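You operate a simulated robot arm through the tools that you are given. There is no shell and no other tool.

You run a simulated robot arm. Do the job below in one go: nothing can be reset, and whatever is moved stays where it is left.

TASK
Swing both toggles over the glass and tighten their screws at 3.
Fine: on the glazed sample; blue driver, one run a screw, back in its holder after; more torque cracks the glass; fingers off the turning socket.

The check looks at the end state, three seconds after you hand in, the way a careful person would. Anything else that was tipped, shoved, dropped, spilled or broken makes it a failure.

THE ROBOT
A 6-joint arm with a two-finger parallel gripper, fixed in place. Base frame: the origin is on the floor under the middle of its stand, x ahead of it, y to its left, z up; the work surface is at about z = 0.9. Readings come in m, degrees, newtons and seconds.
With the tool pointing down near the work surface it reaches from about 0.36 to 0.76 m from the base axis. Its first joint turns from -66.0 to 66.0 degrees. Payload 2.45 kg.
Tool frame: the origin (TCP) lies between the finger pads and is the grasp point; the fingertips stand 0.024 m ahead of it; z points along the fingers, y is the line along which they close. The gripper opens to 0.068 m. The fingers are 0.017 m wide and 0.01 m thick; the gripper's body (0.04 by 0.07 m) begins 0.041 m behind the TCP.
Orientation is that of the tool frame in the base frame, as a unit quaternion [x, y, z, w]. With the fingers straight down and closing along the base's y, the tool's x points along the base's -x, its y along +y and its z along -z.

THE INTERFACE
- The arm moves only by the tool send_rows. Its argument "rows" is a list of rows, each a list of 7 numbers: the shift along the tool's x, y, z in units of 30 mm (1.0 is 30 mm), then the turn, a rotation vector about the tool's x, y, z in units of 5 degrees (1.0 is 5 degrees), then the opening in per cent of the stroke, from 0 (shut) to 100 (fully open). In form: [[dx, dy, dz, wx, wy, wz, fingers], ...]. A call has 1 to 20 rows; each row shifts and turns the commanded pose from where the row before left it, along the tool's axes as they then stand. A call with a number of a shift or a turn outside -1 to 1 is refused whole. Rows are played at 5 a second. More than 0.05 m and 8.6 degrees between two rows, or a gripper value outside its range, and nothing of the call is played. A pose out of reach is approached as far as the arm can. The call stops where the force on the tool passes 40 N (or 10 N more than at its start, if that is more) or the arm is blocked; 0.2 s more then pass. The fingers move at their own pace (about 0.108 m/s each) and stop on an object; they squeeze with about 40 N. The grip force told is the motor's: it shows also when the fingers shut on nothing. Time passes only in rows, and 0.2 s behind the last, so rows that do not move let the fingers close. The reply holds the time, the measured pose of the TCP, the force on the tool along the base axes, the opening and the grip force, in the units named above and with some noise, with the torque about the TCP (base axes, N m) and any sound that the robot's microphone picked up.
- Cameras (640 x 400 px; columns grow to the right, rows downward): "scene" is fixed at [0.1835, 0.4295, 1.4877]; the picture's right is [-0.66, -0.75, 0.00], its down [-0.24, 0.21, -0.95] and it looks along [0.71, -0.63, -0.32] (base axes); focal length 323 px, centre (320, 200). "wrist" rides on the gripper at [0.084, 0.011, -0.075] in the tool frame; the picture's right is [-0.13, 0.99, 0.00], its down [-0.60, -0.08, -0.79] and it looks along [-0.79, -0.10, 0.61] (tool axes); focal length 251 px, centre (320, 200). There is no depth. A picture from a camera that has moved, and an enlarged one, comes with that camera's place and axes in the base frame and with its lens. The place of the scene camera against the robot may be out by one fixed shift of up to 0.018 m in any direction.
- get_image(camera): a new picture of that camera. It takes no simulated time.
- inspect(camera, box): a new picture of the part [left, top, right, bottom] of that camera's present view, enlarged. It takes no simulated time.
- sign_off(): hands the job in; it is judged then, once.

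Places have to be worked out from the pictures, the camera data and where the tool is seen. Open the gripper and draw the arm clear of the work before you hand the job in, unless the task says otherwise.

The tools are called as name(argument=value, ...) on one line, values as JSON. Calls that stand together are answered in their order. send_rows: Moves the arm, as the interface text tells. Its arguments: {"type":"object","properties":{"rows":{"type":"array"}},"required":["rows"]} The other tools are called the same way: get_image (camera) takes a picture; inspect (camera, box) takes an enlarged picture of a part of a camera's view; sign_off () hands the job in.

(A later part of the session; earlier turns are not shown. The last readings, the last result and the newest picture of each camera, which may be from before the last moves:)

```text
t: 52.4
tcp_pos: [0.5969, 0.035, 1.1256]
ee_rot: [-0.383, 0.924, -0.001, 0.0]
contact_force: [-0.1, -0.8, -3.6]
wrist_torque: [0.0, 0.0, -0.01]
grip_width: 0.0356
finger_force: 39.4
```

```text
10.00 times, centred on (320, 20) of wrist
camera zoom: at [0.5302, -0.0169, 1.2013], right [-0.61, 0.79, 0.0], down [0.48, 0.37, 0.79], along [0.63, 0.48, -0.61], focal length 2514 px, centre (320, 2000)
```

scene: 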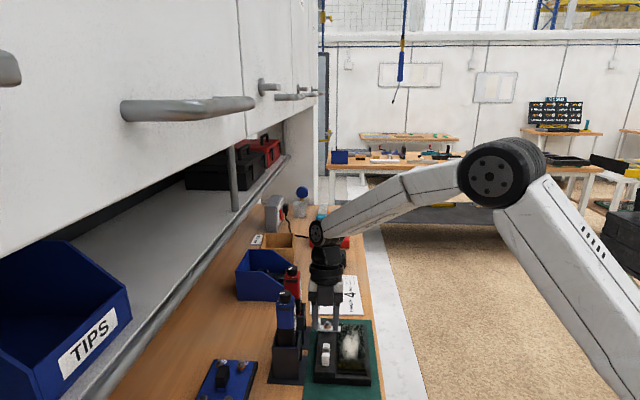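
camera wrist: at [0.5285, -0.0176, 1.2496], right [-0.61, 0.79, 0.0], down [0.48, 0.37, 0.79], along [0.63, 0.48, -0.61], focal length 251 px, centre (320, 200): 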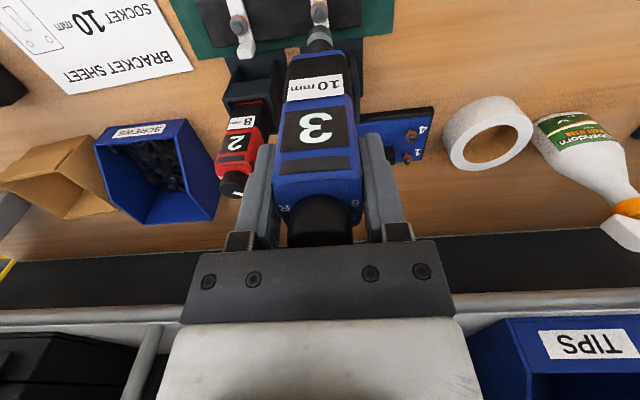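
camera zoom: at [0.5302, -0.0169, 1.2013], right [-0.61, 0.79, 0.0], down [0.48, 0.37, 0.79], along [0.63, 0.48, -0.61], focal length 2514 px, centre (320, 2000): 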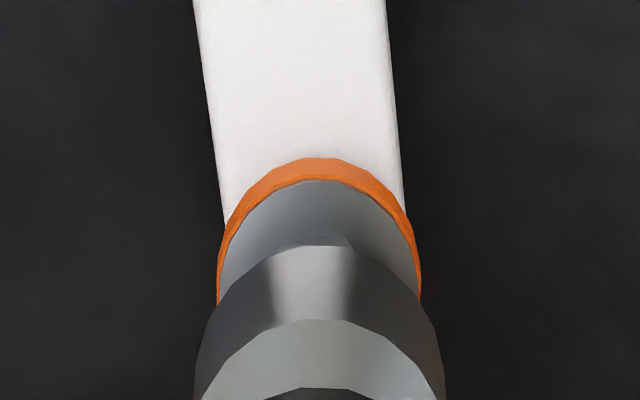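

The socket sits about 1.4 mm too far toward the wall relative to the screw; I shift it by that and re-check.

send_rows(rows=[[0.047, -0.01, 0, 0, 0, 0, 30], [0, 0, 0, 0, 0, 0, 30]])

inspect(camera="scene", box=[315, 320, 345, 360])

inspect(camera="wrist", box=[300, 0, 340, 40])

```text
t: 53.0
tcp_pos: [0.5959, 0.0338, 1.1258]
ee_rot: [-0.382, 0.924, -0.002, 0.0]
contact_force: [0.7, 0.6, -4.2]
wrist_torque: [0.03, 0.04, 0.03]
grip_width: 0.036
finger_force: 40.0
```

```text
10.00 times, centred on (330, 340) of scene
camera zoom: at [0.1836, 0.4295, 1.4877], right [-0.66, -0.75, 0.0], down [-0.24, 0.21, -0.95], along [0.71, -0.63, -0.32], focal length 3228 px, centre (220, -1200)
```

zoom: 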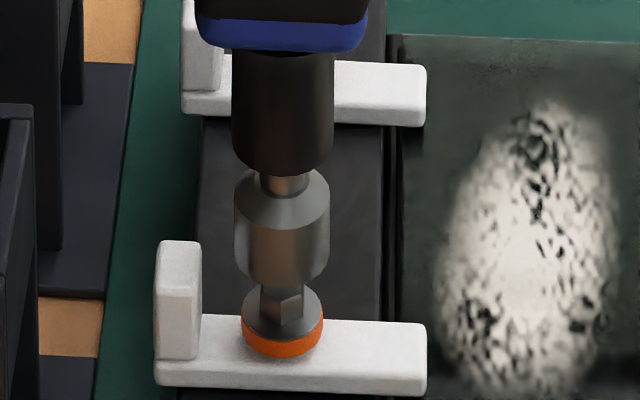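

```text
10.00 times, centred on (320, 20) of wrist
camera zoom: at [0.5294, -0.0182, 1.2012], right [-0.61, 0.79, 0.0], down [0.48, 0.37, 0.79], along [0.63, 0.48, -0.61], focal length 2514 px, centre (320, 2000)
```

zoom: 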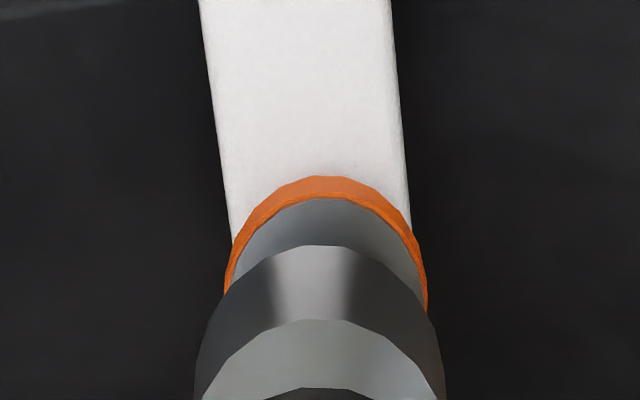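

Now aligned within about 0.4 mm. I nudge 0.4 mm sideways and lower 8 mm in small steps, watching the force.

send_rows(rows=[[0, 0.012, 0.07, 0, 0, 0, 30], [0, 0, 0.07, 0, 0, 0, 30], [0, 0, 0.07, 0, 0, 0, 30], [0, 0, 0.06, 0, 0, 0, 30]])

inspect(camera="scene", box=[315, 320, 345, 360])

inspect(camera="wrist", box=[300, 0, 340, 40])

```text
t: 54.0
tcp_pos: [0.595, 0.035, 1.1175]
ee_rot: [-0.383, 0.924, -0.001, 0.001]
contact_force: [-1.1, 0.9, -5.0]
wrist_torque: [-0.01, 0.02, 0.0]
grip_width: 0.0359
finger_force: 40.4
```

```text
10.00 times, centred on (330, 340) of scene
camera zoom: at [0.1836, 0.4295, 1.4877], right [-0.66, -0.75, 0.0], down [-0.24, 0.21, -0.95], along [0.71, -0.63, -0.32], focal length 3228 px, centre (220, -1200)
```

zoom: 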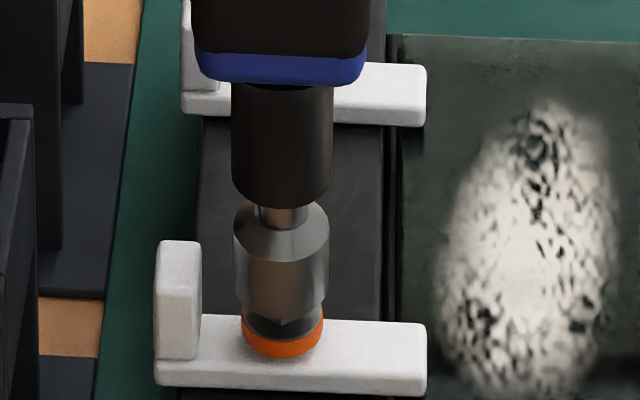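

```text
10.00 times, centred on (320, 20) of wrist
camera zoom: at [0.5292, -0.0178, 1.1932], right [-0.61, 0.79, 0.0], down [0.48, 0.37, 0.79], along [0.63, 0.48, -0.61], focal length 2514 px, centre (320, 2000)
```

zoom: 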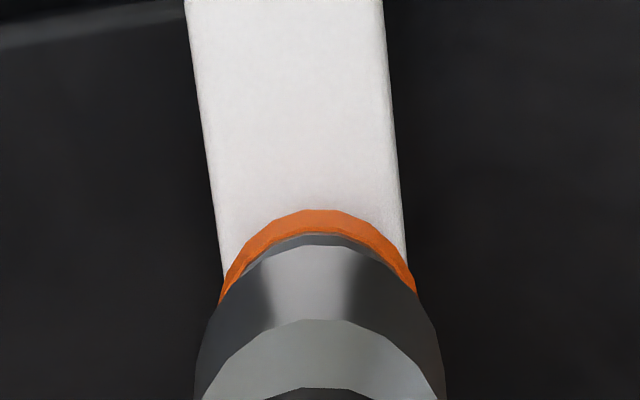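

The socket is centred over the head and only a couple of millimetres above it. I lower 4 mm gently and read the force and sound.

send_rows(rows=[[0, 0, 0.05, 0, 0, 0, 30], [0, 0, 0.05, 0, 0, 0, 30], [0, 0, 0.04, 0, 0, 0, 30]])

inspect(camera="scene", box=[315, 320, 345, 360])

```text
t: 54.8
tcp_pos: [0.5963, 0.0342, 1.1128]
ee_rot: [-0.383, 0.924, 0.0, 0.0]
contact_force: [0.2, -1.2, -4.2]
wrist_torque: [-0.01, 0.01, -0.01]
grip_width: 0.0357
finger_force: 40.2
```

```text
10.00 times, centred on (330, 340) of scene
camera zoom: at [0.1836, 0.4295, 1.4877], right [-0.66, -0.75, 0.0], down [-0.24, 0.21, -0.95], along [0.71, -0.63, -0.32], focal length 3228 px, centre (220, -1200)
```

zoom: 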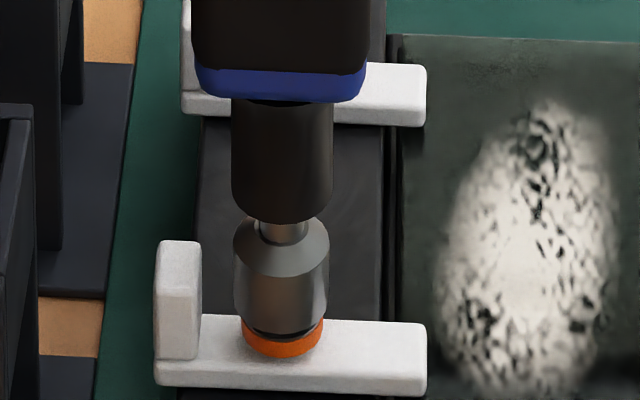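

No contact force yet; the socket is sliding over the hex. I go on in 1.2 mm steps.

send_rows(rows=[[0, 0, 0.04, 0, 0, 0, 30], [0, 0, 0.04, 0, 0, 0, 30]])

inspect(camera="scene", box=[315, 320, 345, 360])

```text
t: 55.4
tcp_pos: [0.5962, 0.0346, 1.1111]
ee_rot: [-0.382, 0.924, -0.002, 0.001]
contact_force: [-1.1, 1.0, 0.4]
wrist_torque: [0.08, 0.12, -0.03]
grip_width: 0.0359
finger_force: 40.1
```

```text
10.00 times, centred on (330, 340) of scene
camera zoom: at [0.1835, 0.4295, 1.4877], right [-0.66, -0.75, 0.0], down [-0.24, 0.21, -0.95], along [0.71, -0.63, -0.32], focal length 3228 px, centre (220, -1200)
```

zoom: 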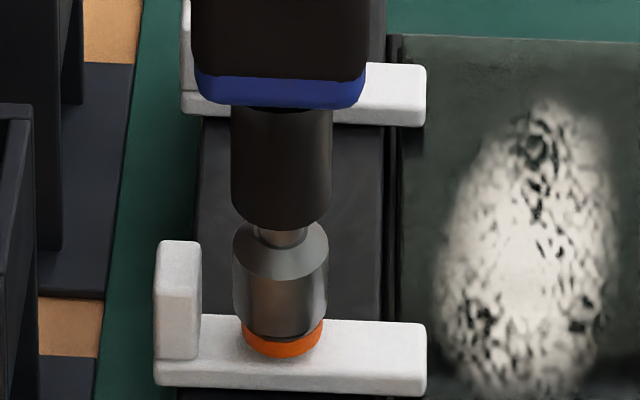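

Contact has just begun (about 4-5 N taken up). I press a little further and hold to see whether the driver starts.

send_rows(rows=[[0, 0, 0.04, 0, 0, 0, 30], [0, 0, 0.03, 0, 0, 0, 30], [0, 0, 0, 0, 0, 0, 30], [0, 0, 0, 0, 0, 0, 30], [0, 0, 0, 0, 0, 0, 30]])

```text
t: 56.6
tcp_pos: [0.5972, 0.0346, 1.1092]
ee_rot: [-0.382, 0.924, -0.001, 0.001]
contact_force: [-0.8, 1.9, 0.5]
wrist_torque: [0.2, -0.03, 0.01]
grip_width: 0.0363
finger_force: 40.0
```

The load stays at about 5 N while the tool moved 2 mm; I check the pictures to see whether the nose is compressing, the driver slipping, or the socket settling.

inspect(camera="scene", box=[315, 320, 345, 360])

get_image(camera="wrist")

inspect(camera="scene", box=[290, 250, 370, 350])

```text
10.00 times, centred on (330, 340) of scene
camera zoom: at [0.1835, 0.4295, 1.4877], right [-0.66, -0.75, 0.0], down [-0.24, 0.21, -0.95], along [0.71, -0.63, -0.32], focal length 3228 px, centre (220, -1200)
```

zoom: 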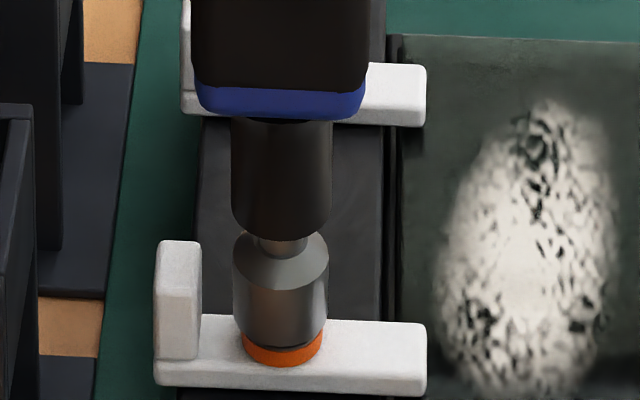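

```text
taken
camera wrist: at [0.5292, -0.0179, 1.1845], right [-0.61, 0.79, 0.0], down [0.48, 0.37, 0.79], along [0.63, 0.48, -0.61], focal length 251 px, centre (320, 200)
```

wrist: 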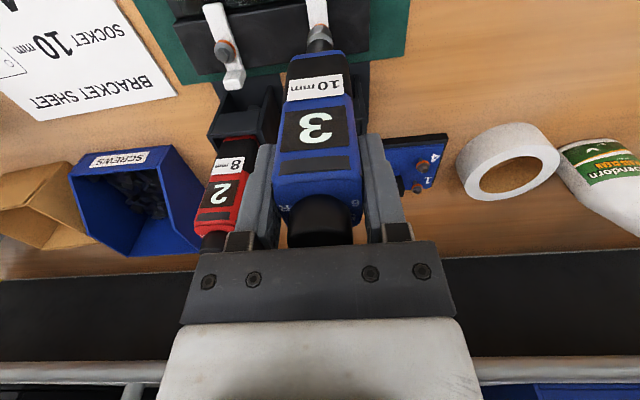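

```text
4.00 times, centred on (330, 300) of scene
camera zoom: at [0.1835, 0.4295, 1.4877], right [-0.66, -0.75, 0.0], down [-0.24, 0.21, -0.95], along [0.71, -0.63, -0.32], focal length 1291 px, centre (280, -200)
```

zoom: 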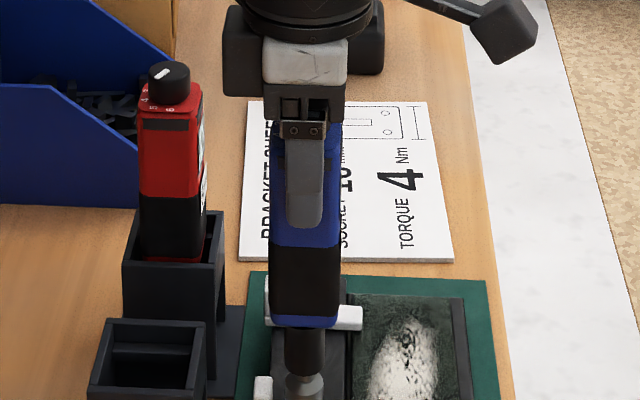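

The screw itself went down about 2 mm with the socket (it stood proud of the toggle). I keep pressing in small steps until real resistance appears.

send_rows(rows=[[0, 0, 0.04, 0, 0, 0, 30], [0, 0, 0, 0, 0, 0, 30], [0, 0, 0.04, 0, 0, 0, 30], [0, 0, 0, 0, 0, 0, 30]])

inspect(camera="scene", box=[315, 320, 345, 360])

```text
t: 57.6
tcp_pos: [0.596, 0.0345, 1.1058]
ee_rot: [-0.382, 0.924, -0.002, 0.001]
contact_force: [0.8, 0.9, 1.3]
wrist_torque: [0.2, -0.12, -0.01]
grip_width: 0.0358
finger_force: 40.5
```

```text
10.00 times, centred on (330, 340) of scene
camera zoom: at [0.1835, 0.4295, 1.4877], right [-0.66, -0.75, 0.0], down [-0.24, 0.21, -0.95], along [0.71, -0.63, -0.32], focal length 3228 px, centre (220, -1200)
```

zoom: 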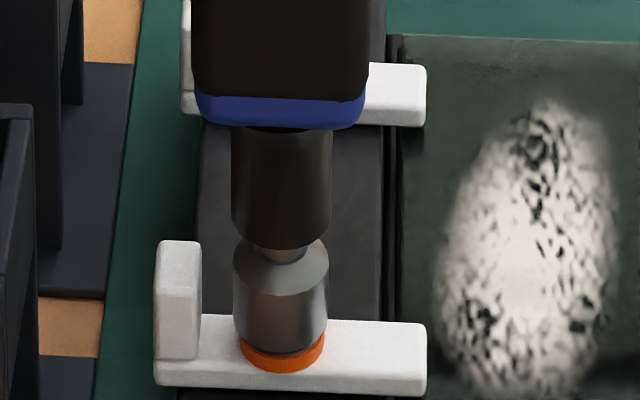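

Still only about 6 N; the screw keeps sinking toward the toggle. I continue in small steps.

send_rows(rows=[[0, 0, 0.04, 0, 0, 0, 30], [0, 0, 0, 0, 0, 0, 30], [0, 0, 0.04, 0, 0, 0, 30], [0, 0, 0, 0, 0, 0, 30], [0, 0, 0, 0, 0, 0, 30]])

inspect(camera="scene", box=[315, 320, 345, 360])

```text
t: 58.8
tcp_pos: [0.5966, 0.0344, 1.1049]
ee_rot: [-0.383, 0.924, -0.002, 0.001]
contact_force: [0.8, 0.9, 2.0]
wrist_torque: [0.16, -0.16, -0.02]
grip_width: 0.036
finger_force: 40.1
```

```text
10.00 times, centred on (330, 340) of scene
camera zoom: at [0.1835, 0.4295, 1.4877], right [-0.66, -0.75, 0.0], down [-0.24, 0.21, -0.95], along [0.71, -0.63, -0.32], focal length 3228 px, centre (220, -1200)
```

zoom: 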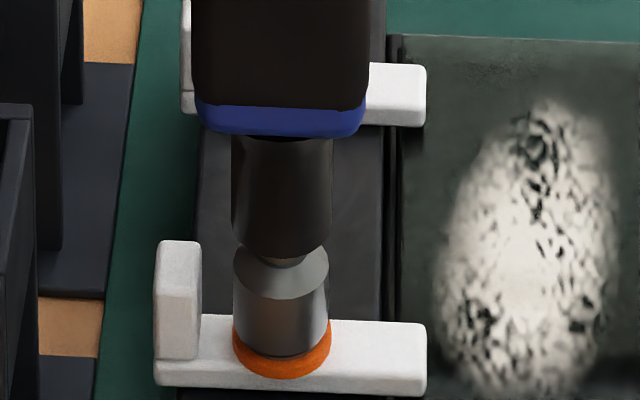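

The nose now begins to compress against its spring (force slowly rising). I press on in 1 mm steps and listen.

send_rows(rows=[[0, 0, 0.035, 0, 0, 0, 30], [0, 0, 0, 0, 0, 0, 30], [0, 0, 0.035, 0, 0, 0, 30], [0, 0, 0, 0, 0, 0, 30], [0, 0, 0, 0, 0, 0, 30]])

inspect(camera="scene", box=[315, 320, 345, 360])

```text
t: 60.0
tcp_pos: [0.5957, 0.0344, 1.1024]
ee_rot: [-0.381, 0.924, -0.001, 0.0]
contact_force: [-0.9, 1.9, 7.7]
wrist_torque: [0.13, 0.1, 0.01]
grip_width: 0.036
finger_force: 39.7
```

```text
10.00 times, centred on (330, 340) of scene
camera zoom: at [0.1833, 0.4295, 1.4878], right [-0.66, -0.75, 0.0], down [-0.24, 0.21, -0.95], along [0.71, -0.63, -0.32], focal length 3228 px, centre (220, -1200)
```

zoom: 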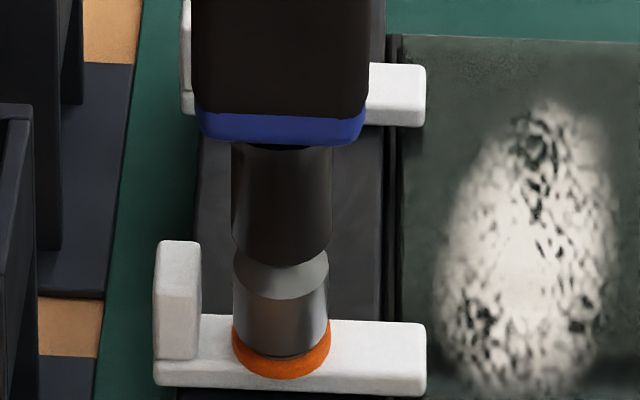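

The screw is now seated and the nose spring is compressing (about 12 N net). I press 2 mm more and hold, listening for the motor.

send_rows(rows=[[0, 0, 0.035, 0, 0, 0, 30], [0, 0, 0, 0, 0, 0, 30], [0, 0, 0.035, 0, 0, 0, 30], [0, 0, 0, 0, 0, 0, 30], [0, 0, 0, 0, 0, 0, 30]])

inspect(camera="scene", box=[315, 320, 345, 360])

```text
t: 61.2
tcp_pos: [0.5961, 0.0347, 1.1012]
ee_rot: [-0.383, 0.924, -0.001, 0.002]
contact_force: [-6.3, 0.0, 31.0]
wrist_torque: [0.02, 0.91, -0.02]
grip_width: 0.0358
finger_force: 40.0
```

```text
10.00 times, centred on (330, 340) of scene
camera zoom: at [0.1827, 0.4294, 1.4878], right [-0.66, -0.75, 0.0], down [-0.24, 0.21, -0.95], along [0.71, -0.63, -0.32], focal length 3228 px, centre (220, -1200)
```

zoom: 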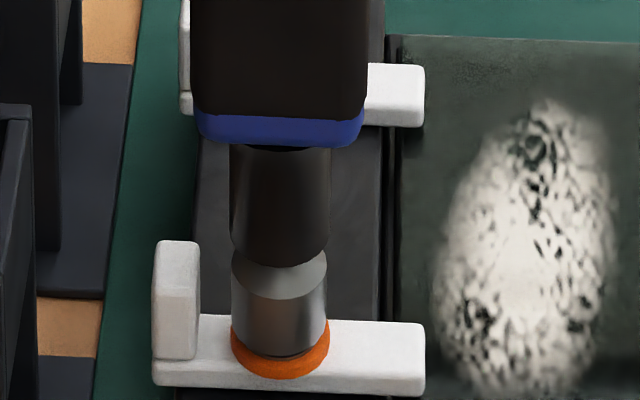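

No sound yet at about 35 N net press, so pressing alone hasn't started it so far. I ease back 1 mm and look at the driver closely for a trigger or indicator.

send_rows(rows=[[0, 0, -0.035, 0, 0, 0, 30], [0, 0, 0, 0, 0, 0, 30]])

inspect(camera="wrist", box=[240, 20, 400, 260])

inspect(camera="scene", box=[300, 260, 350, 340])

```text
t: 61.8
tcp_pos: [0.5966, 0.034, 1.1018]
ee_rot: [-0.382, 0.924, -0.002, 0.003]
contact_force: [-1.2, -0.7, 24.7]
wrist_torque: [0.03, 0.27, -0.02]
grip_width: 0.0359
finger_force: 39.9
```

```text
1.67 times, centred on (320, 140) of wrist
camera zoom: at [0.5289, -0.0181, 1.1773], right [-0.61, 0.79, 0.0], down [0.48, 0.37, 0.79], along [0.63, 0.48, -0.61], focal length 419 px, centre (320, 300)
```

zoom: 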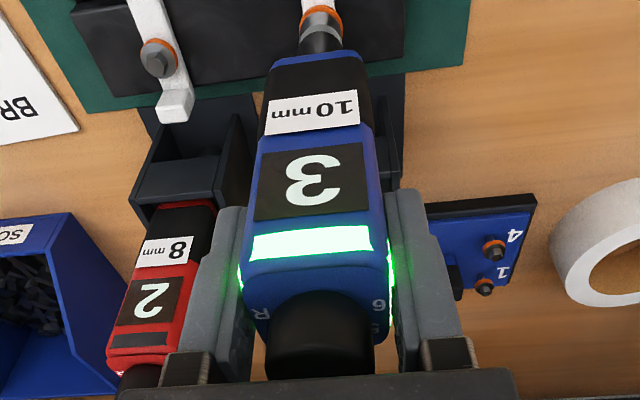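

```text
5.00 times, centred on (325, 300) of scene
camera zoom: at [0.183, 0.4294, 1.4878], right [-0.66, -0.75, 0.0], down [-0.24, 0.21, -0.95], along [0.71, -0.63, -0.32], focal length 1614 px, centre (295, -300)
```

zoom: 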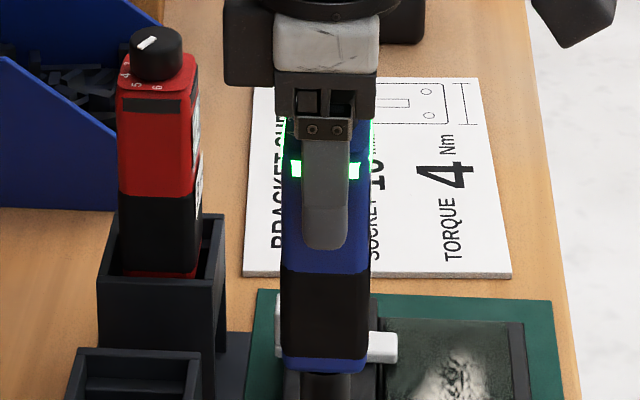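

The driver's light band is now lit green, it was dark before, and there is no reaction torque left, so the run on screw 1 appears complete. I hold one moment and check the light and the screw again before lifting.

send_rows(rows=[[0, 0, 0, 0, 0, 0, 30]])

inspect(camera="wrist", box=[260, 0, 380, 200])

inspect(camera="scene", box=[315, 320, 345, 360])

```text
t: 62.2
tcp_pos: [0.5959, 0.0343, 1.1018]
ee_rot: [-0.382, 0.924, -0.001, 0.002]
contact_force: [-0.6, -0.5, 24.4]
wrist_torque: [-0.04, 0.07, -0.01]
grip_width: 0.0358
finger_force: 40.1
```

```text
2.00 times, centred on (320, 100) of wrist
camera zoom: at [0.529, -0.0181, 1.1773], right [-0.61, 0.79, 0.0], down [0.48, 0.37, 0.79], along [0.63, 0.48, -0.61], focal length 503 px, centre (320, 400)
```

zoom: 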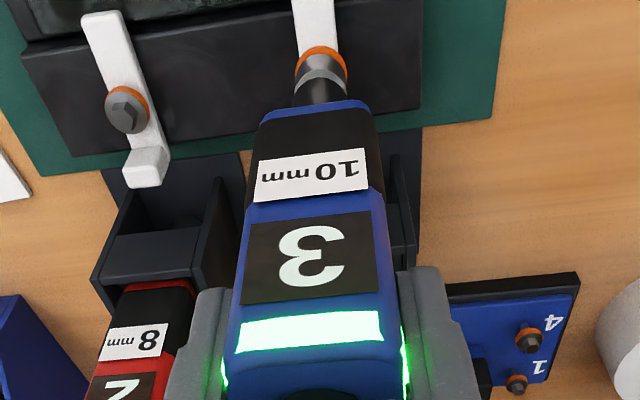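

```text
10.00 times, centred on (330, 340) of scene
camera zoom: at [0.183, 0.4294, 1.4878], right [-0.66, -0.75, 0.0], down [-0.24, 0.21, -0.95], along [0.71, -0.63, -0.32], focal length 3228 px, centre (220, -1200)
```

zoom: 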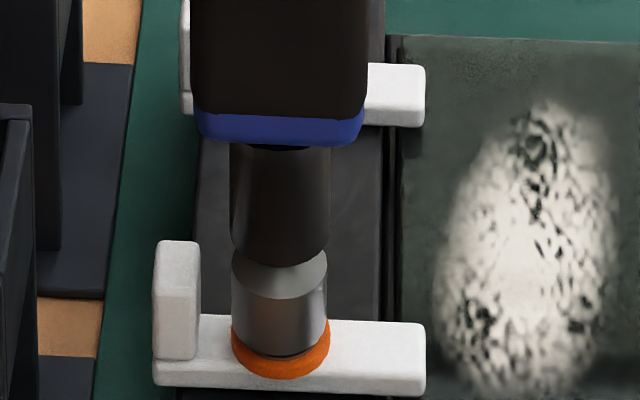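

The green light is steady and the washer is squashed flat: screw 1 is done. I lift straight off in one go.

send_rows(rows=[[0, 0, -0.5, 0, 0, 0, 30], [0, 0, -0.8, 0, 0, 0, 30], [0, 0, -0.8, 0, 0, 0, 30], [0, 0, 0, 0, 0, 0, 30]])

get_image(camera="wrist")

inspect(camera="scene", box=[300, 300, 380, 390])

inspect(camera="wrist", box=[210, 0, 350, 100])

```text
t: 63.2
tcp_pos: [0.597, 0.0339, 1.1647]
ee_rot: [-0.383, 0.924, -0.001, -0.001]
contact_force: [0.9, -0.4, -4.6]
wrist_torque: [-0.02, -0.04, 0.0]
grip_width: 0.0358
finger_force: 40.0
```

```text
taken
camera wrist: at [0.5297, -0.0185, 1.2394], right [-0.61, 0.79, 0.0], down [0.48, 0.37, 0.79], along [0.63, 0.48, -0.61], focal length 251 px, centre (320, 200)
```

wrist: 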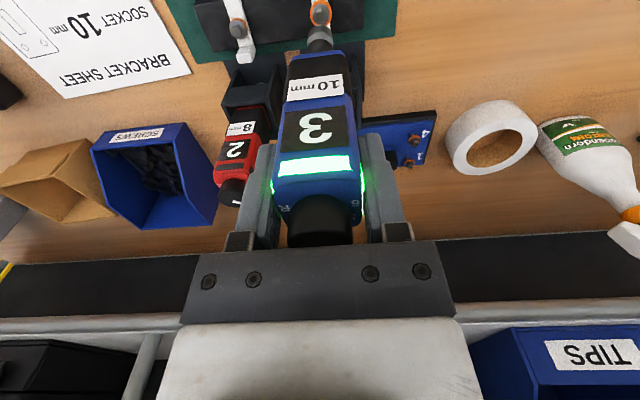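

```text
4.44 times, centred on (340, 345) of scene
camera zoom: at [0.1836, 0.4295, 1.4877], right [-0.66, -0.75, 0.0], down [-0.24, 0.21, -0.95], along [0.71, -0.63, -0.32], focal length 1435 px, centre (231, -444)
```

zoom: 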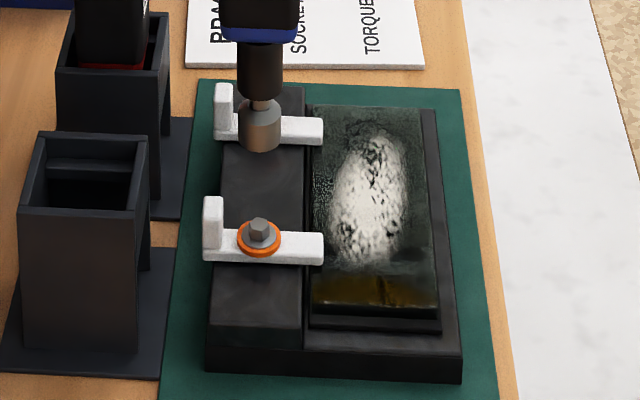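

```text
4.00 times, centred on (280, 50) of wrist
camera zoom: at [0.5297, -0.0185, 1.2394], right [-0.61, 0.79, 0.0], down [0.48, 0.37, 0.79], along [0.63, 0.48, -0.61], focal length 1006 px, centre (480, 800)
```

zoom: 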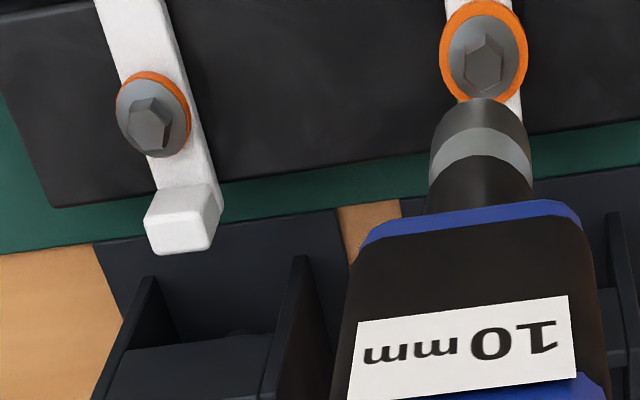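

Screw 1's washer is flattened and the toggle is clamped. I carry the driver 85 mm along to screw 2 and check alignment there.

send_rows(rows=[[0, -0.708, 0, 0, 0, 0, 30], [0, -0.708, 0, 0, 0, 0, 30], [0, -0.708, 0, 0, 0, 0, 30], [0, -0.708, 0, 0, 0, 0, 30], [0, 0, 0, 0, 0, 0, 30]])

inspect(camera="wrist", box=[260, 0, 380, 80])

inspect(camera="scene", box=[310, 290, 350, 340])

inspect(camera="scene", box=[330, 310, 380, 390])

```text
t: 64.4
tcp_pos: [0.6552, -0.0261, 1.1643]
ee_rot: [-0.382, 0.924, -0.001, 0.0]
contact_force: [-0.5, 0.8, -4.3]
wrist_torque: [0.0, -0.01, -0.01]
grip_width: 0.0359
finger_force: 39.7
```

```text
5.00 times, centred on (320, 40) of wrist
camera zoom: at [0.5886, -0.0782, 1.24], right [-0.61, 0.79, 0.0], down [0.48, 0.37, 0.79], along [0.63, 0.48, -0.61], focal length 1257 px, centre (320, 1000)
```

zoom: 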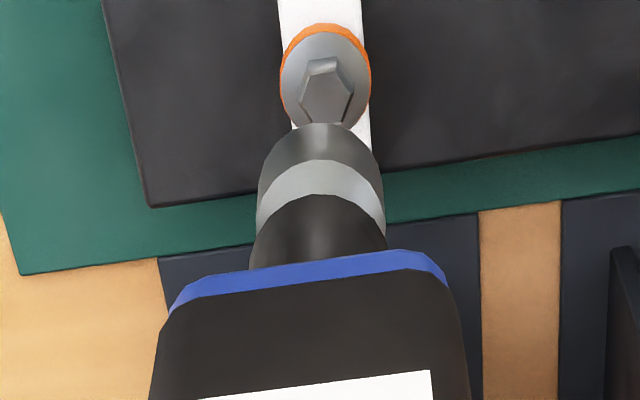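

```text
8.00 times, centred on (330, 315) of scene
camera zoom: at [0.1836, 0.4295, 1.4877], right [-0.66, -0.75, 0.0], down [-0.24, 0.21, -0.95], along [0.71, -0.63, -0.32], focal length 2582 px, centre (240, -720)
```

zoom: 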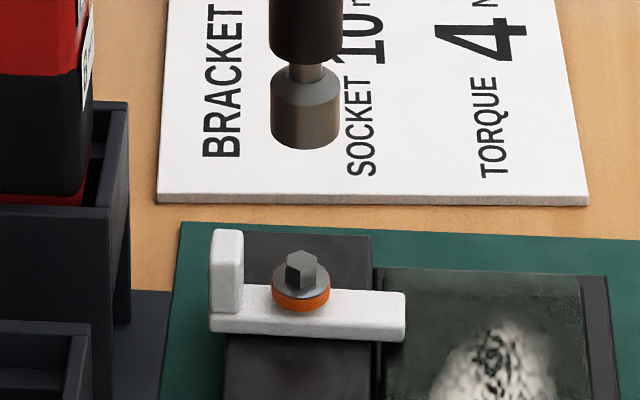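

```text
5.00 times, centred on (355, 350) of scene
camera zoom: at [0.1836, 0.4295, 1.4877], right [-0.66, -0.75, 0.0], down [-0.24, 0.21, -0.95], along [0.71, -0.63, -0.32], focal length 1614 px, centre (145, -550)
```

zoom: 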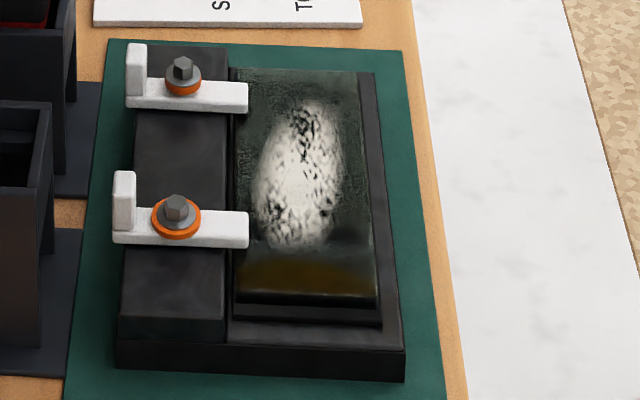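

The glass is intact. At screw 2 the socket needs about 0.9 mm toward the wall and 1.0 mm along the rail; I correct and descend to just above the head.

send_rows(rows=[[-0.03, 0.033, 0, 0, 0, 0, 30], [0, 0, 0.5, 0, 0, 0, 30], [0, 0, 0.5, 0, 0, 0, 30], [0, 0, 0.45, 0, 0, 0, 30], [0, 0, 0, 0, 0, 0, 30]])

inspect(camera="scene", box=[315, 300, 345, 340])

inspect(camera="wrist", box=[300, 0, 340, 40])

```text
t: 65.6
tcp_pos: [0.6551, -0.0241, 1.1203]
ee_rot: [-0.382, 0.924, -0.001, 0.0]
contact_force: [0.0, -0.3, -4.5]
wrist_torque: [0.02, 0.0, -0.01]
grip_width: 0.036
finger_force: 39.7
```

```text
10.00 times, centred on (330, 320) of scene
camera zoom: at [0.1836, 0.4295, 1.4877], right [-0.66, -0.75, 0.0], down [-0.24, 0.21, -0.95], along [0.71, -0.63, -0.32], focal length 3228 px, centre (220, -1000)
```

zoom: 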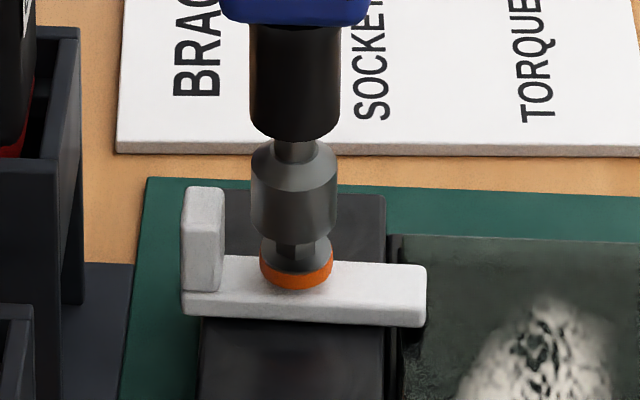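

```text
10.00 times, centred on (320, 20) of wrist
camera zoom: at [0.5887, -0.0764, 1.1959], right [-0.61, 0.79, 0.0], down [0.48, 0.37, 0.79], along [0.63, 0.48, -0.61], focal length 2514 px, centre (320, 2000)
```

zoom: 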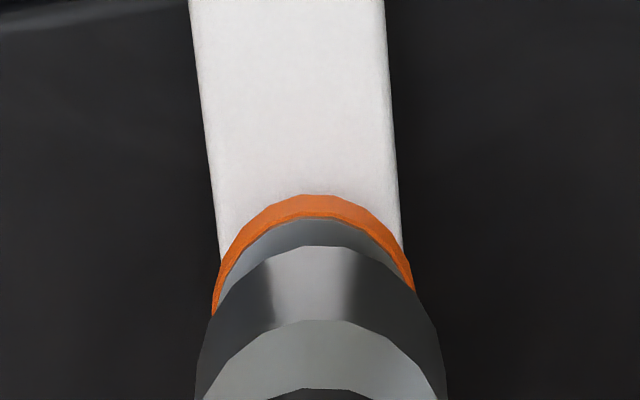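

Now slightly too far; I correct by +0.8 mm / −0.5 mm, and lower 5 mm.

send_rows(rows=[[0.027, -0.017, 0, 0, 0, 0, 30], [0, 0, 0.08, 0, 0, 0, 30], [0, 0, 0.08, 0, 0, 0, 30], [0, 0, 0, 0, 0, 0, 30]])

inspect(camera="scene", box=[315, 300, 345, 340])

inspect(camera="wrist", box=[300, 0, 340, 40])

```text
t: 66.6
tcp_pos: [0.6558, -0.0258, 1.1157]
ee_rot: [-0.382, 0.924, -0.002, 0.001]
contact_force: [-0.2, -0.6, -4.6]
wrist_torque: [0.04, 0.01, 0.03]
grip_width: 0.0361
finger_force: 39.9
```

```text
10.00 times, centred on (330, 320) of scene
camera zoom: at [0.1836, 0.4295, 1.4877], right [-0.66, -0.75, 0.0], down [-0.24, 0.21, -0.95], along [0.71, -0.63, -0.32], focal length 3228 px, centre (220, -1000)
```

zoom: 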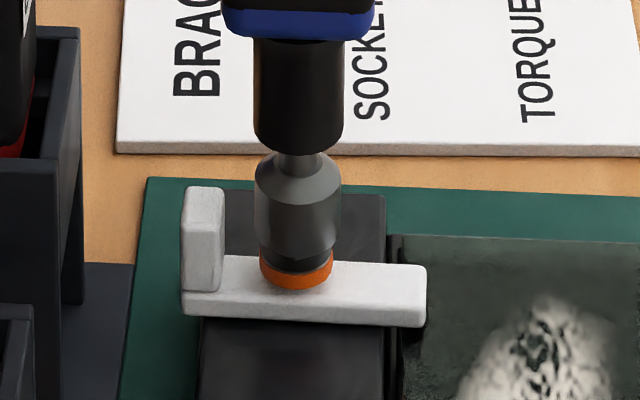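

```text
10.00 times, centred on (320, 20) of wrist
camera zoom: at [0.5888, -0.0777, 1.1914], right [-0.61, 0.79, 0.0], down [0.48, 0.37, 0.79], along [0.63, 0.48, -0.61], focal length 2514 px, centre (320, 2000)
```

zoom: 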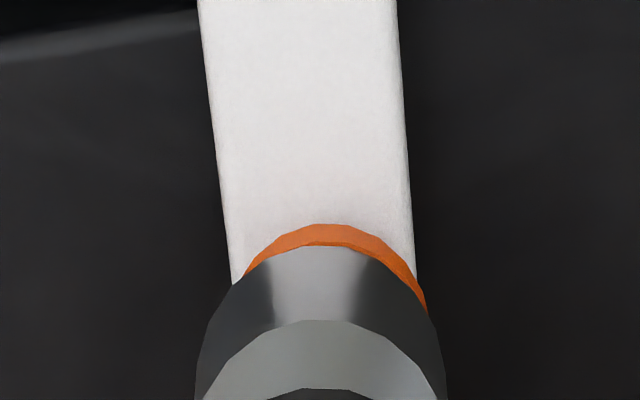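

Centred in the scene view; a 0.4 mm side nudge remains. I lower to contact.

send_rows(rows=[[0, 0.012, 0.05, 0, 0, 0, 30], [0, 0, 0.05, 0, 0, 0, 30], [0, 0, 0.03, 0, 0, 0, 30]])

inspect(camera="scene", box=[315, 300, 345, 340])

inspect(camera="wrist", box=[260, 0, 380, 200])

```text
t: 67.4
tcp_pos: [0.6556, -0.025, 1.1121]
ee_rot: [-0.382, 0.924, -0.002, 0.001]
contact_force: [-1.2, 0.0, -0.9]
wrist_torque: [0.02, 0.21, 0.01]
grip_width: 0.0359
finger_force: 39.9
```

```text
10.00 times, centred on (330, 320) of scene
camera zoom: at [0.1835, 0.4295, 1.4877], right [-0.66, -0.75, 0.0], down [-0.24, 0.21, -0.95], along [0.71, -0.63, -0.32], focal length 3228 px, centre (220, -1000)
```

zoom: 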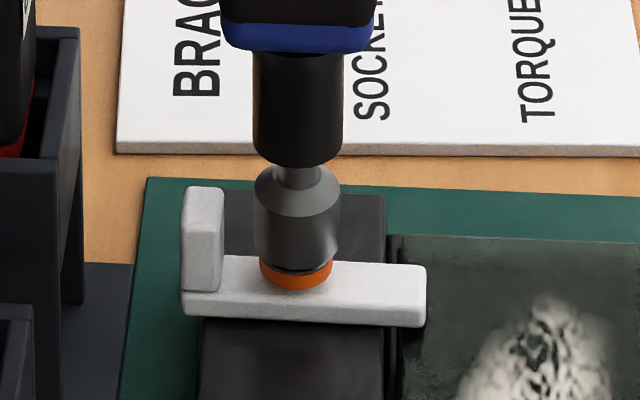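

```text
2.00 times, centred on (320, 100) of wrist
camera zoom: at [0.5884, -0.0774, 1.188], right [-0.61, 0.79, 0.0], down [0.48, 0.37, 0.79], along [0.63, 0.48, -0.61], focal length 503 px, centre (320, 400)
```

zoom: 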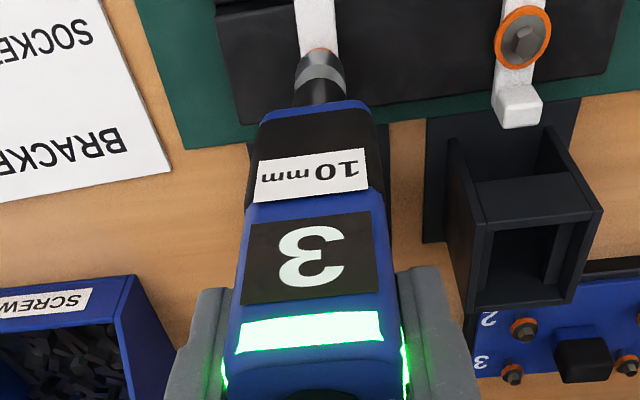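

Contact on screw 2. I press in as before, in small steps, watching the light.

send_rows(rows=[[0, 0, 0.04, 0, 0, 0, 30], [0, 0, 0, 0, 0, 0, 30], [0, 0, 0.04, 0, 0, 0, 30], [0, 0, 0, 0, 0, 0, 30]])

inspect(camera="scene", box=[315, 300, 345, 340])

inspect(camera="wrist", box=[260, 0, 380, 200])

```text
t: 68.4
tcp_pos: [0.6558, -0.0254, 1.109]
ee_rot: [-0.383, 0.924, -0.001, 0.0]
contact_force: [-2.5, 1.5, 2.5]
wrist_torque: [0.26, 0.13, 0.02]
grip_width: 0.036
finger_force: 40.0
```

```text
10.00 times, centred on (330, 320) of scene
camera zoom: at [0.1834, 0.4295, 1.4877], right [-0.66, -0.75, 0.0], down [-0.24, 0.21, -0.95], along [0.71, -0.63, -0.32], focal length 3228 px, centre (220, -1000)
```

zoom: 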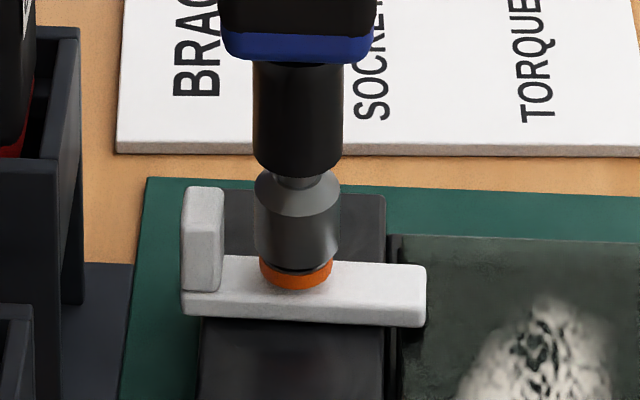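

```text
2.00 times, centred on (320, 100) of wrist
camera zoom: at [0.5884, -0.0775, 1.1852], right [-0.61, 0.79, 0.0], down [0.48, 0.37, 0.79], along [0.63, 0.48, -0.61], focal length 503 px, centre (320, 400)
```

zoom: 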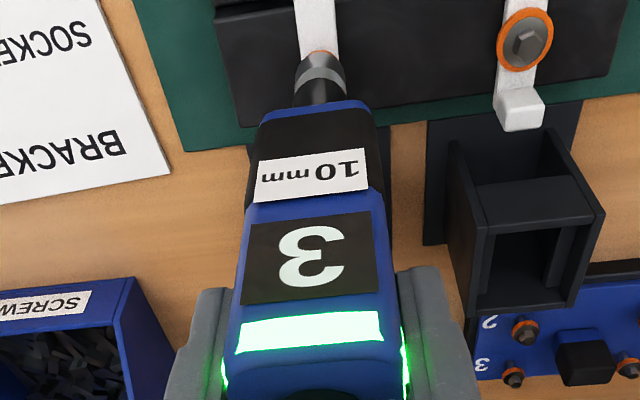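

The nose compressed about 3 mm with 7 N and the light still shows the earlier green. I hold for a second to see whether the run starts by itself.

send_rows(rows=[[0, 0, 0, 0, 0, 0, 30], [0, 0, 0, 0, 0, 0, 30], [0, 0, 0, 0, 0, 0, 30]])

inspect(camera="scene", box=[315, 300, 345, 340])

inspect(camera="wrist", box=[260, 0, 380, 200])

```text
t: 69.2
tcp_pos: [0.6553, -0.0248, 1.1094]
ee_rot: [-0.383, 0.924, -0.001, 0.001]
contact_force: [0.5, 1.6, 3.2]
wrist_torque: [0.25, 0.01, 0.02]
grip_width: 0.0357
finger_force: 40.1
```

```text
10.00 times, centred on (330, 320) of scene
camera zoom: at [0.1835, 0.4295, 1.4877], right [-0.66, -0.75, 0.0], down [-0.24, 0.21, -0.95], along [0.71, -0.63, -0.32], focal length 3228 px, centre (220, -1000)
```

zoom: 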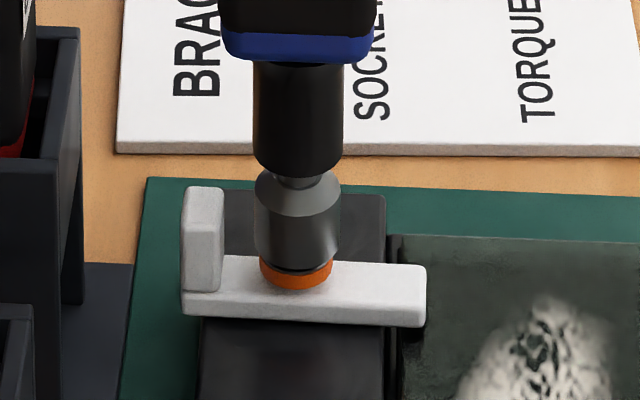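

```text
2.00 times, centred on (320, 100) of wrist
camera zoom: at [0.5885, -0.0775, 1.1852], right [-0.61, 0.79, 0.0], down [0.48, 0.37, 0.79], along [0.63, 0.48, -0.61], focal length 503 px, centre (320, 400)
```

zoom: 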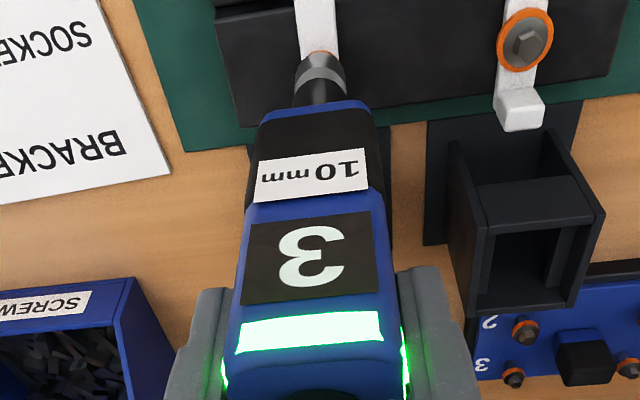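

Nothing has changed yet, so it needs a firmer press. I go 1 mm further at a time.

send_rows(rows=[[0, 0, 0.035, 0, 0, 0, 30], [0, 0, 0, 0, 0, 0, 30], [0, 0, 0, 0, 0, 0, 30]])

inspect(camera="scene", box=[315, 300, 345, 340])

inspect(camera="wrist", box=[260, 0, 380, 200])

```text
t: 70.0
tcp_pos: [0.6557, -0.0261, 1.1091]
ee_rot: [-0.383, 0.924, -0.001, 0.001]
contact_force: [1.1, 0.9, 0.1]
wrist_torque: [0.13, -0.19, 0.0]
grip_width: 0.0359
finger_force: 39.8
```

```text
10.00 times, centred on (330, 320) of scene
camera zoom: at [0.1835, 0.4295, 1.4877], right [-0.66, -0.75, 0.0], down [-0.24, 0.21, -0.95], along [0.71, -0.63, -0.32], focal length 3228 px, centre (220, -1000)
```

zoom: 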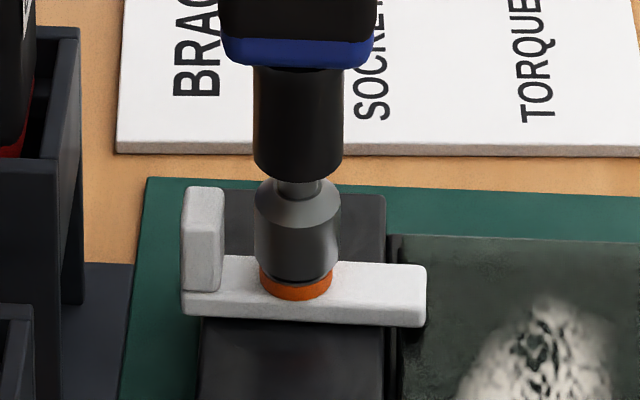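

```text
2.00 times, centred on (320, 100) of wrist
camera zoom: at [0.5885, -0.0775, 1.1838], right [-0.61, 0.79, 0.0], down [0.48, 0.37, 0.79], along [0.63, 0.48, -0.61], focal length 503 px, centre (320, 400)
```

zoom: 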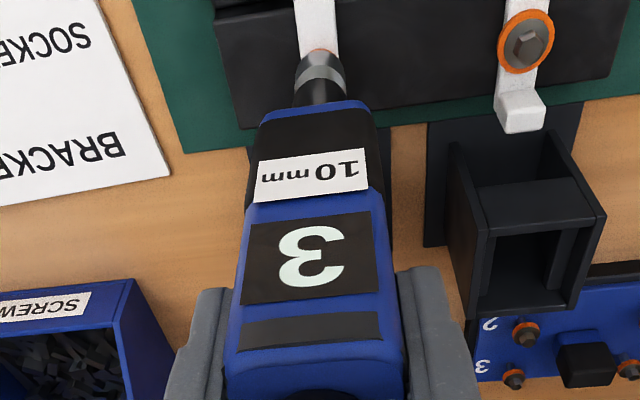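

The light went dark and the screw is moving down: the run has started. I follow it down with small steps, keeping gentle pressure.

send_rows(rows=[[0, 0, 0.04, 0, 0, 0, 30], [0, 0, 0.02, 0, 0, 0, 30], [0, 0, 0.03, 0, 0, 0, 30], [0, 0, 0.03, 0, 0, 0, 30]])

inspect(camera="scene", box=[315, 300, 345, 340])

inspect(camera="wrist", box=[260, 0, 380, 200])

```text
t: 71.0
tcp_pos: [0.6553, -0.0267, 1.1041]
ee_rot: [-0.383, 0.924, -0.002, 0.001]
contact_force: [0.2, 0.5, 2.0]
wrist_torque: [0.04, 0.07, 0.03]
grip_width: 0.0362
finger_force: 40.2
```

```text
10.00 times, centred on (330, 320) of scene
camera zoom: at [0.1834, 0.4295, 1.4877], right [-0.66, -0.75, 0.0], down [-0.24, 0.21, -0.95], along [0.71, -0.63, -0.32], focal length 3228 px, centre (220, -1000)
```

zoom: 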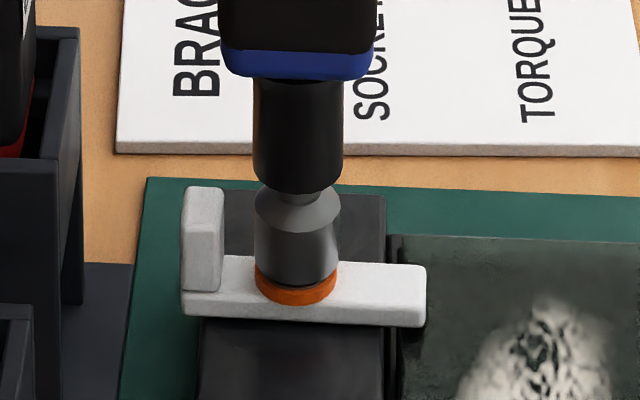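

```text
2.00 times, centred on (320, 100) of wrist
camera zoom: at [0.5885, -0.0776, 1.1805], right [-0.61, 0.79, 0.0], down [0.48, 0.37, 0.79], along [0.63, 0.48, -0.61], focal length 503 px, centre (320, 400)
```

zoom: 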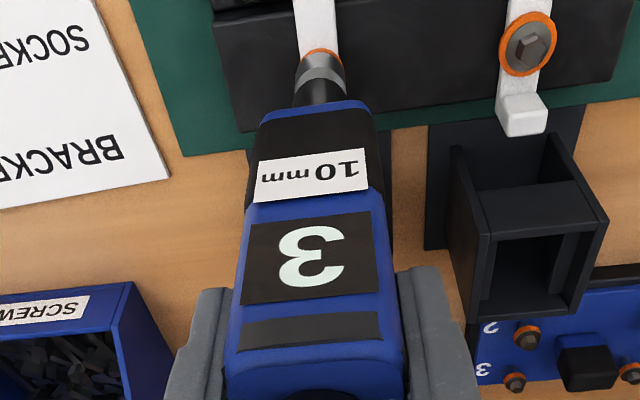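

Still running; the washer starts to spread. I keep light pressure and wait for green.

send_rows(rows=[[0, 0, 0.03, 0, 0, 0, 30], [0, 0, 0, 0, 0, 0, 30], [0, 0, 0.02, 0, 0, 0, 30], [0, 0, 0, 0, 0, 0, 30]])

inspect(camera="scene", box=[315, 300, 345, 340])

inspect(camera="wrist", box=[260, 0, 380, 200])

```text
t: 72.0
tcp_pos: [0.656, -0.0262, 1.1012]
ee_rot: [-0.383, 0.924, -0.001, 0.001]
contact_force: [-1.2, -0.9, 2.9]
wrist_torque: [-0.12, 0.27, 0.02]
grip_width: 0.0355
finger_force: 39.9
```

```text
10.00 times, centred on (330, 320) of scene
camera zoom: at [0.1834, 0.4294, 1.4878], right [-0.66, -0.75, 0.0], down [-0.24, 0.21, -0.95], along [0.71, -0.63, -0.32], focal length 3228 px, centre (220, -1000)
```

zoom: 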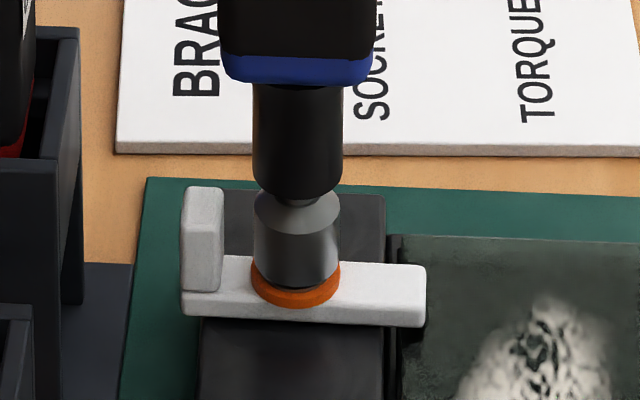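

```text
2.00 times, centred on (320, 100) of wrist
camera zoom: at [0.5886, -0.0775, 1.1789], right [-0.61, 0.79, 0.0], down [0.48, 0.37, 0.79], along [0.63, 0.48, -0.61], focal length 503 px, centre (320, 400)
```

zoom: 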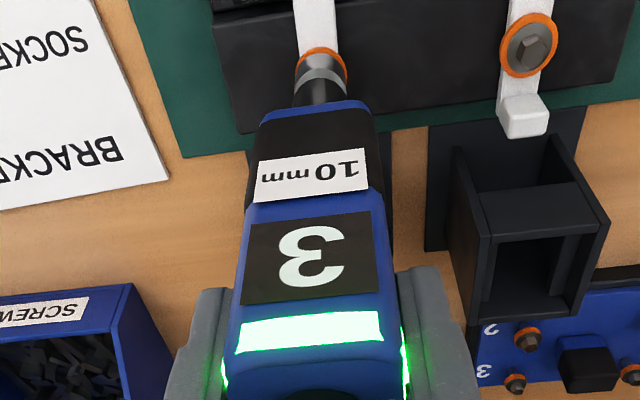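

Green again: screw 2 is done. I lift straight off at once.

send_rows(rows=[[0, 0, -0.5, 0, 0, 0, 30], [0, 0, -0.8, 0, 0, 0, 30], [0, 0, -0.8, 0, 0, 0, 30], [0, 0, -0.35, 0, 0, 0, 30], [0, 0, 0, 0, 0, 0, 30]])

inspect(camera="scene", box=[310, 305, 390, 390])

inspect(camera="wrist", box=[270, 0, 430, 100])

```text
t: 73.2
tcp_pos: [0.656, -0.0256, 1.1776]
ee_rot: [-0.383, 0.924, -0.001, 0.0]
contact_force: [-0.7, -0.5, -5.0]
wrist_torque: [-0.03, 0.0, 0.01]
grip_width: 0.0359
finger_force: 40.5
```

```text
4.71 times, centred on (350, 348) of scene
camera zoom: at [0.1836, 0.4295, 1.4877], right [-0.66, -0.75, 0.0], down [-0.24, 0.21, -0.95], along [0.71, -0.63, -0.32], focal length 1519 px, centre (179, -494)
```

zoom: 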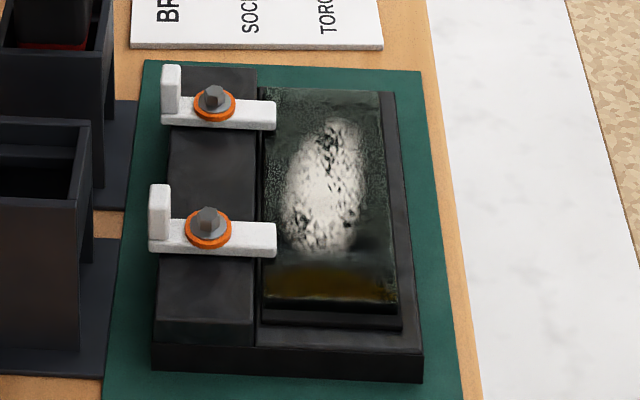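

```text
4.00 times, centred on (350, 50) of wrist
camera zoom: at [0.5891, -0.0773, 1.2527], right [-0.61, 0.79, 0.0], down [0.48, 0.37, 0.79], along [0.63, 0.48, -0.61], focal length 1006 px, centre (200, 800)
```

zoom: 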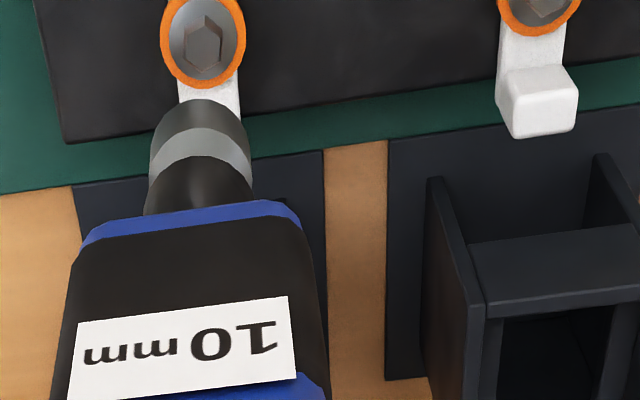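

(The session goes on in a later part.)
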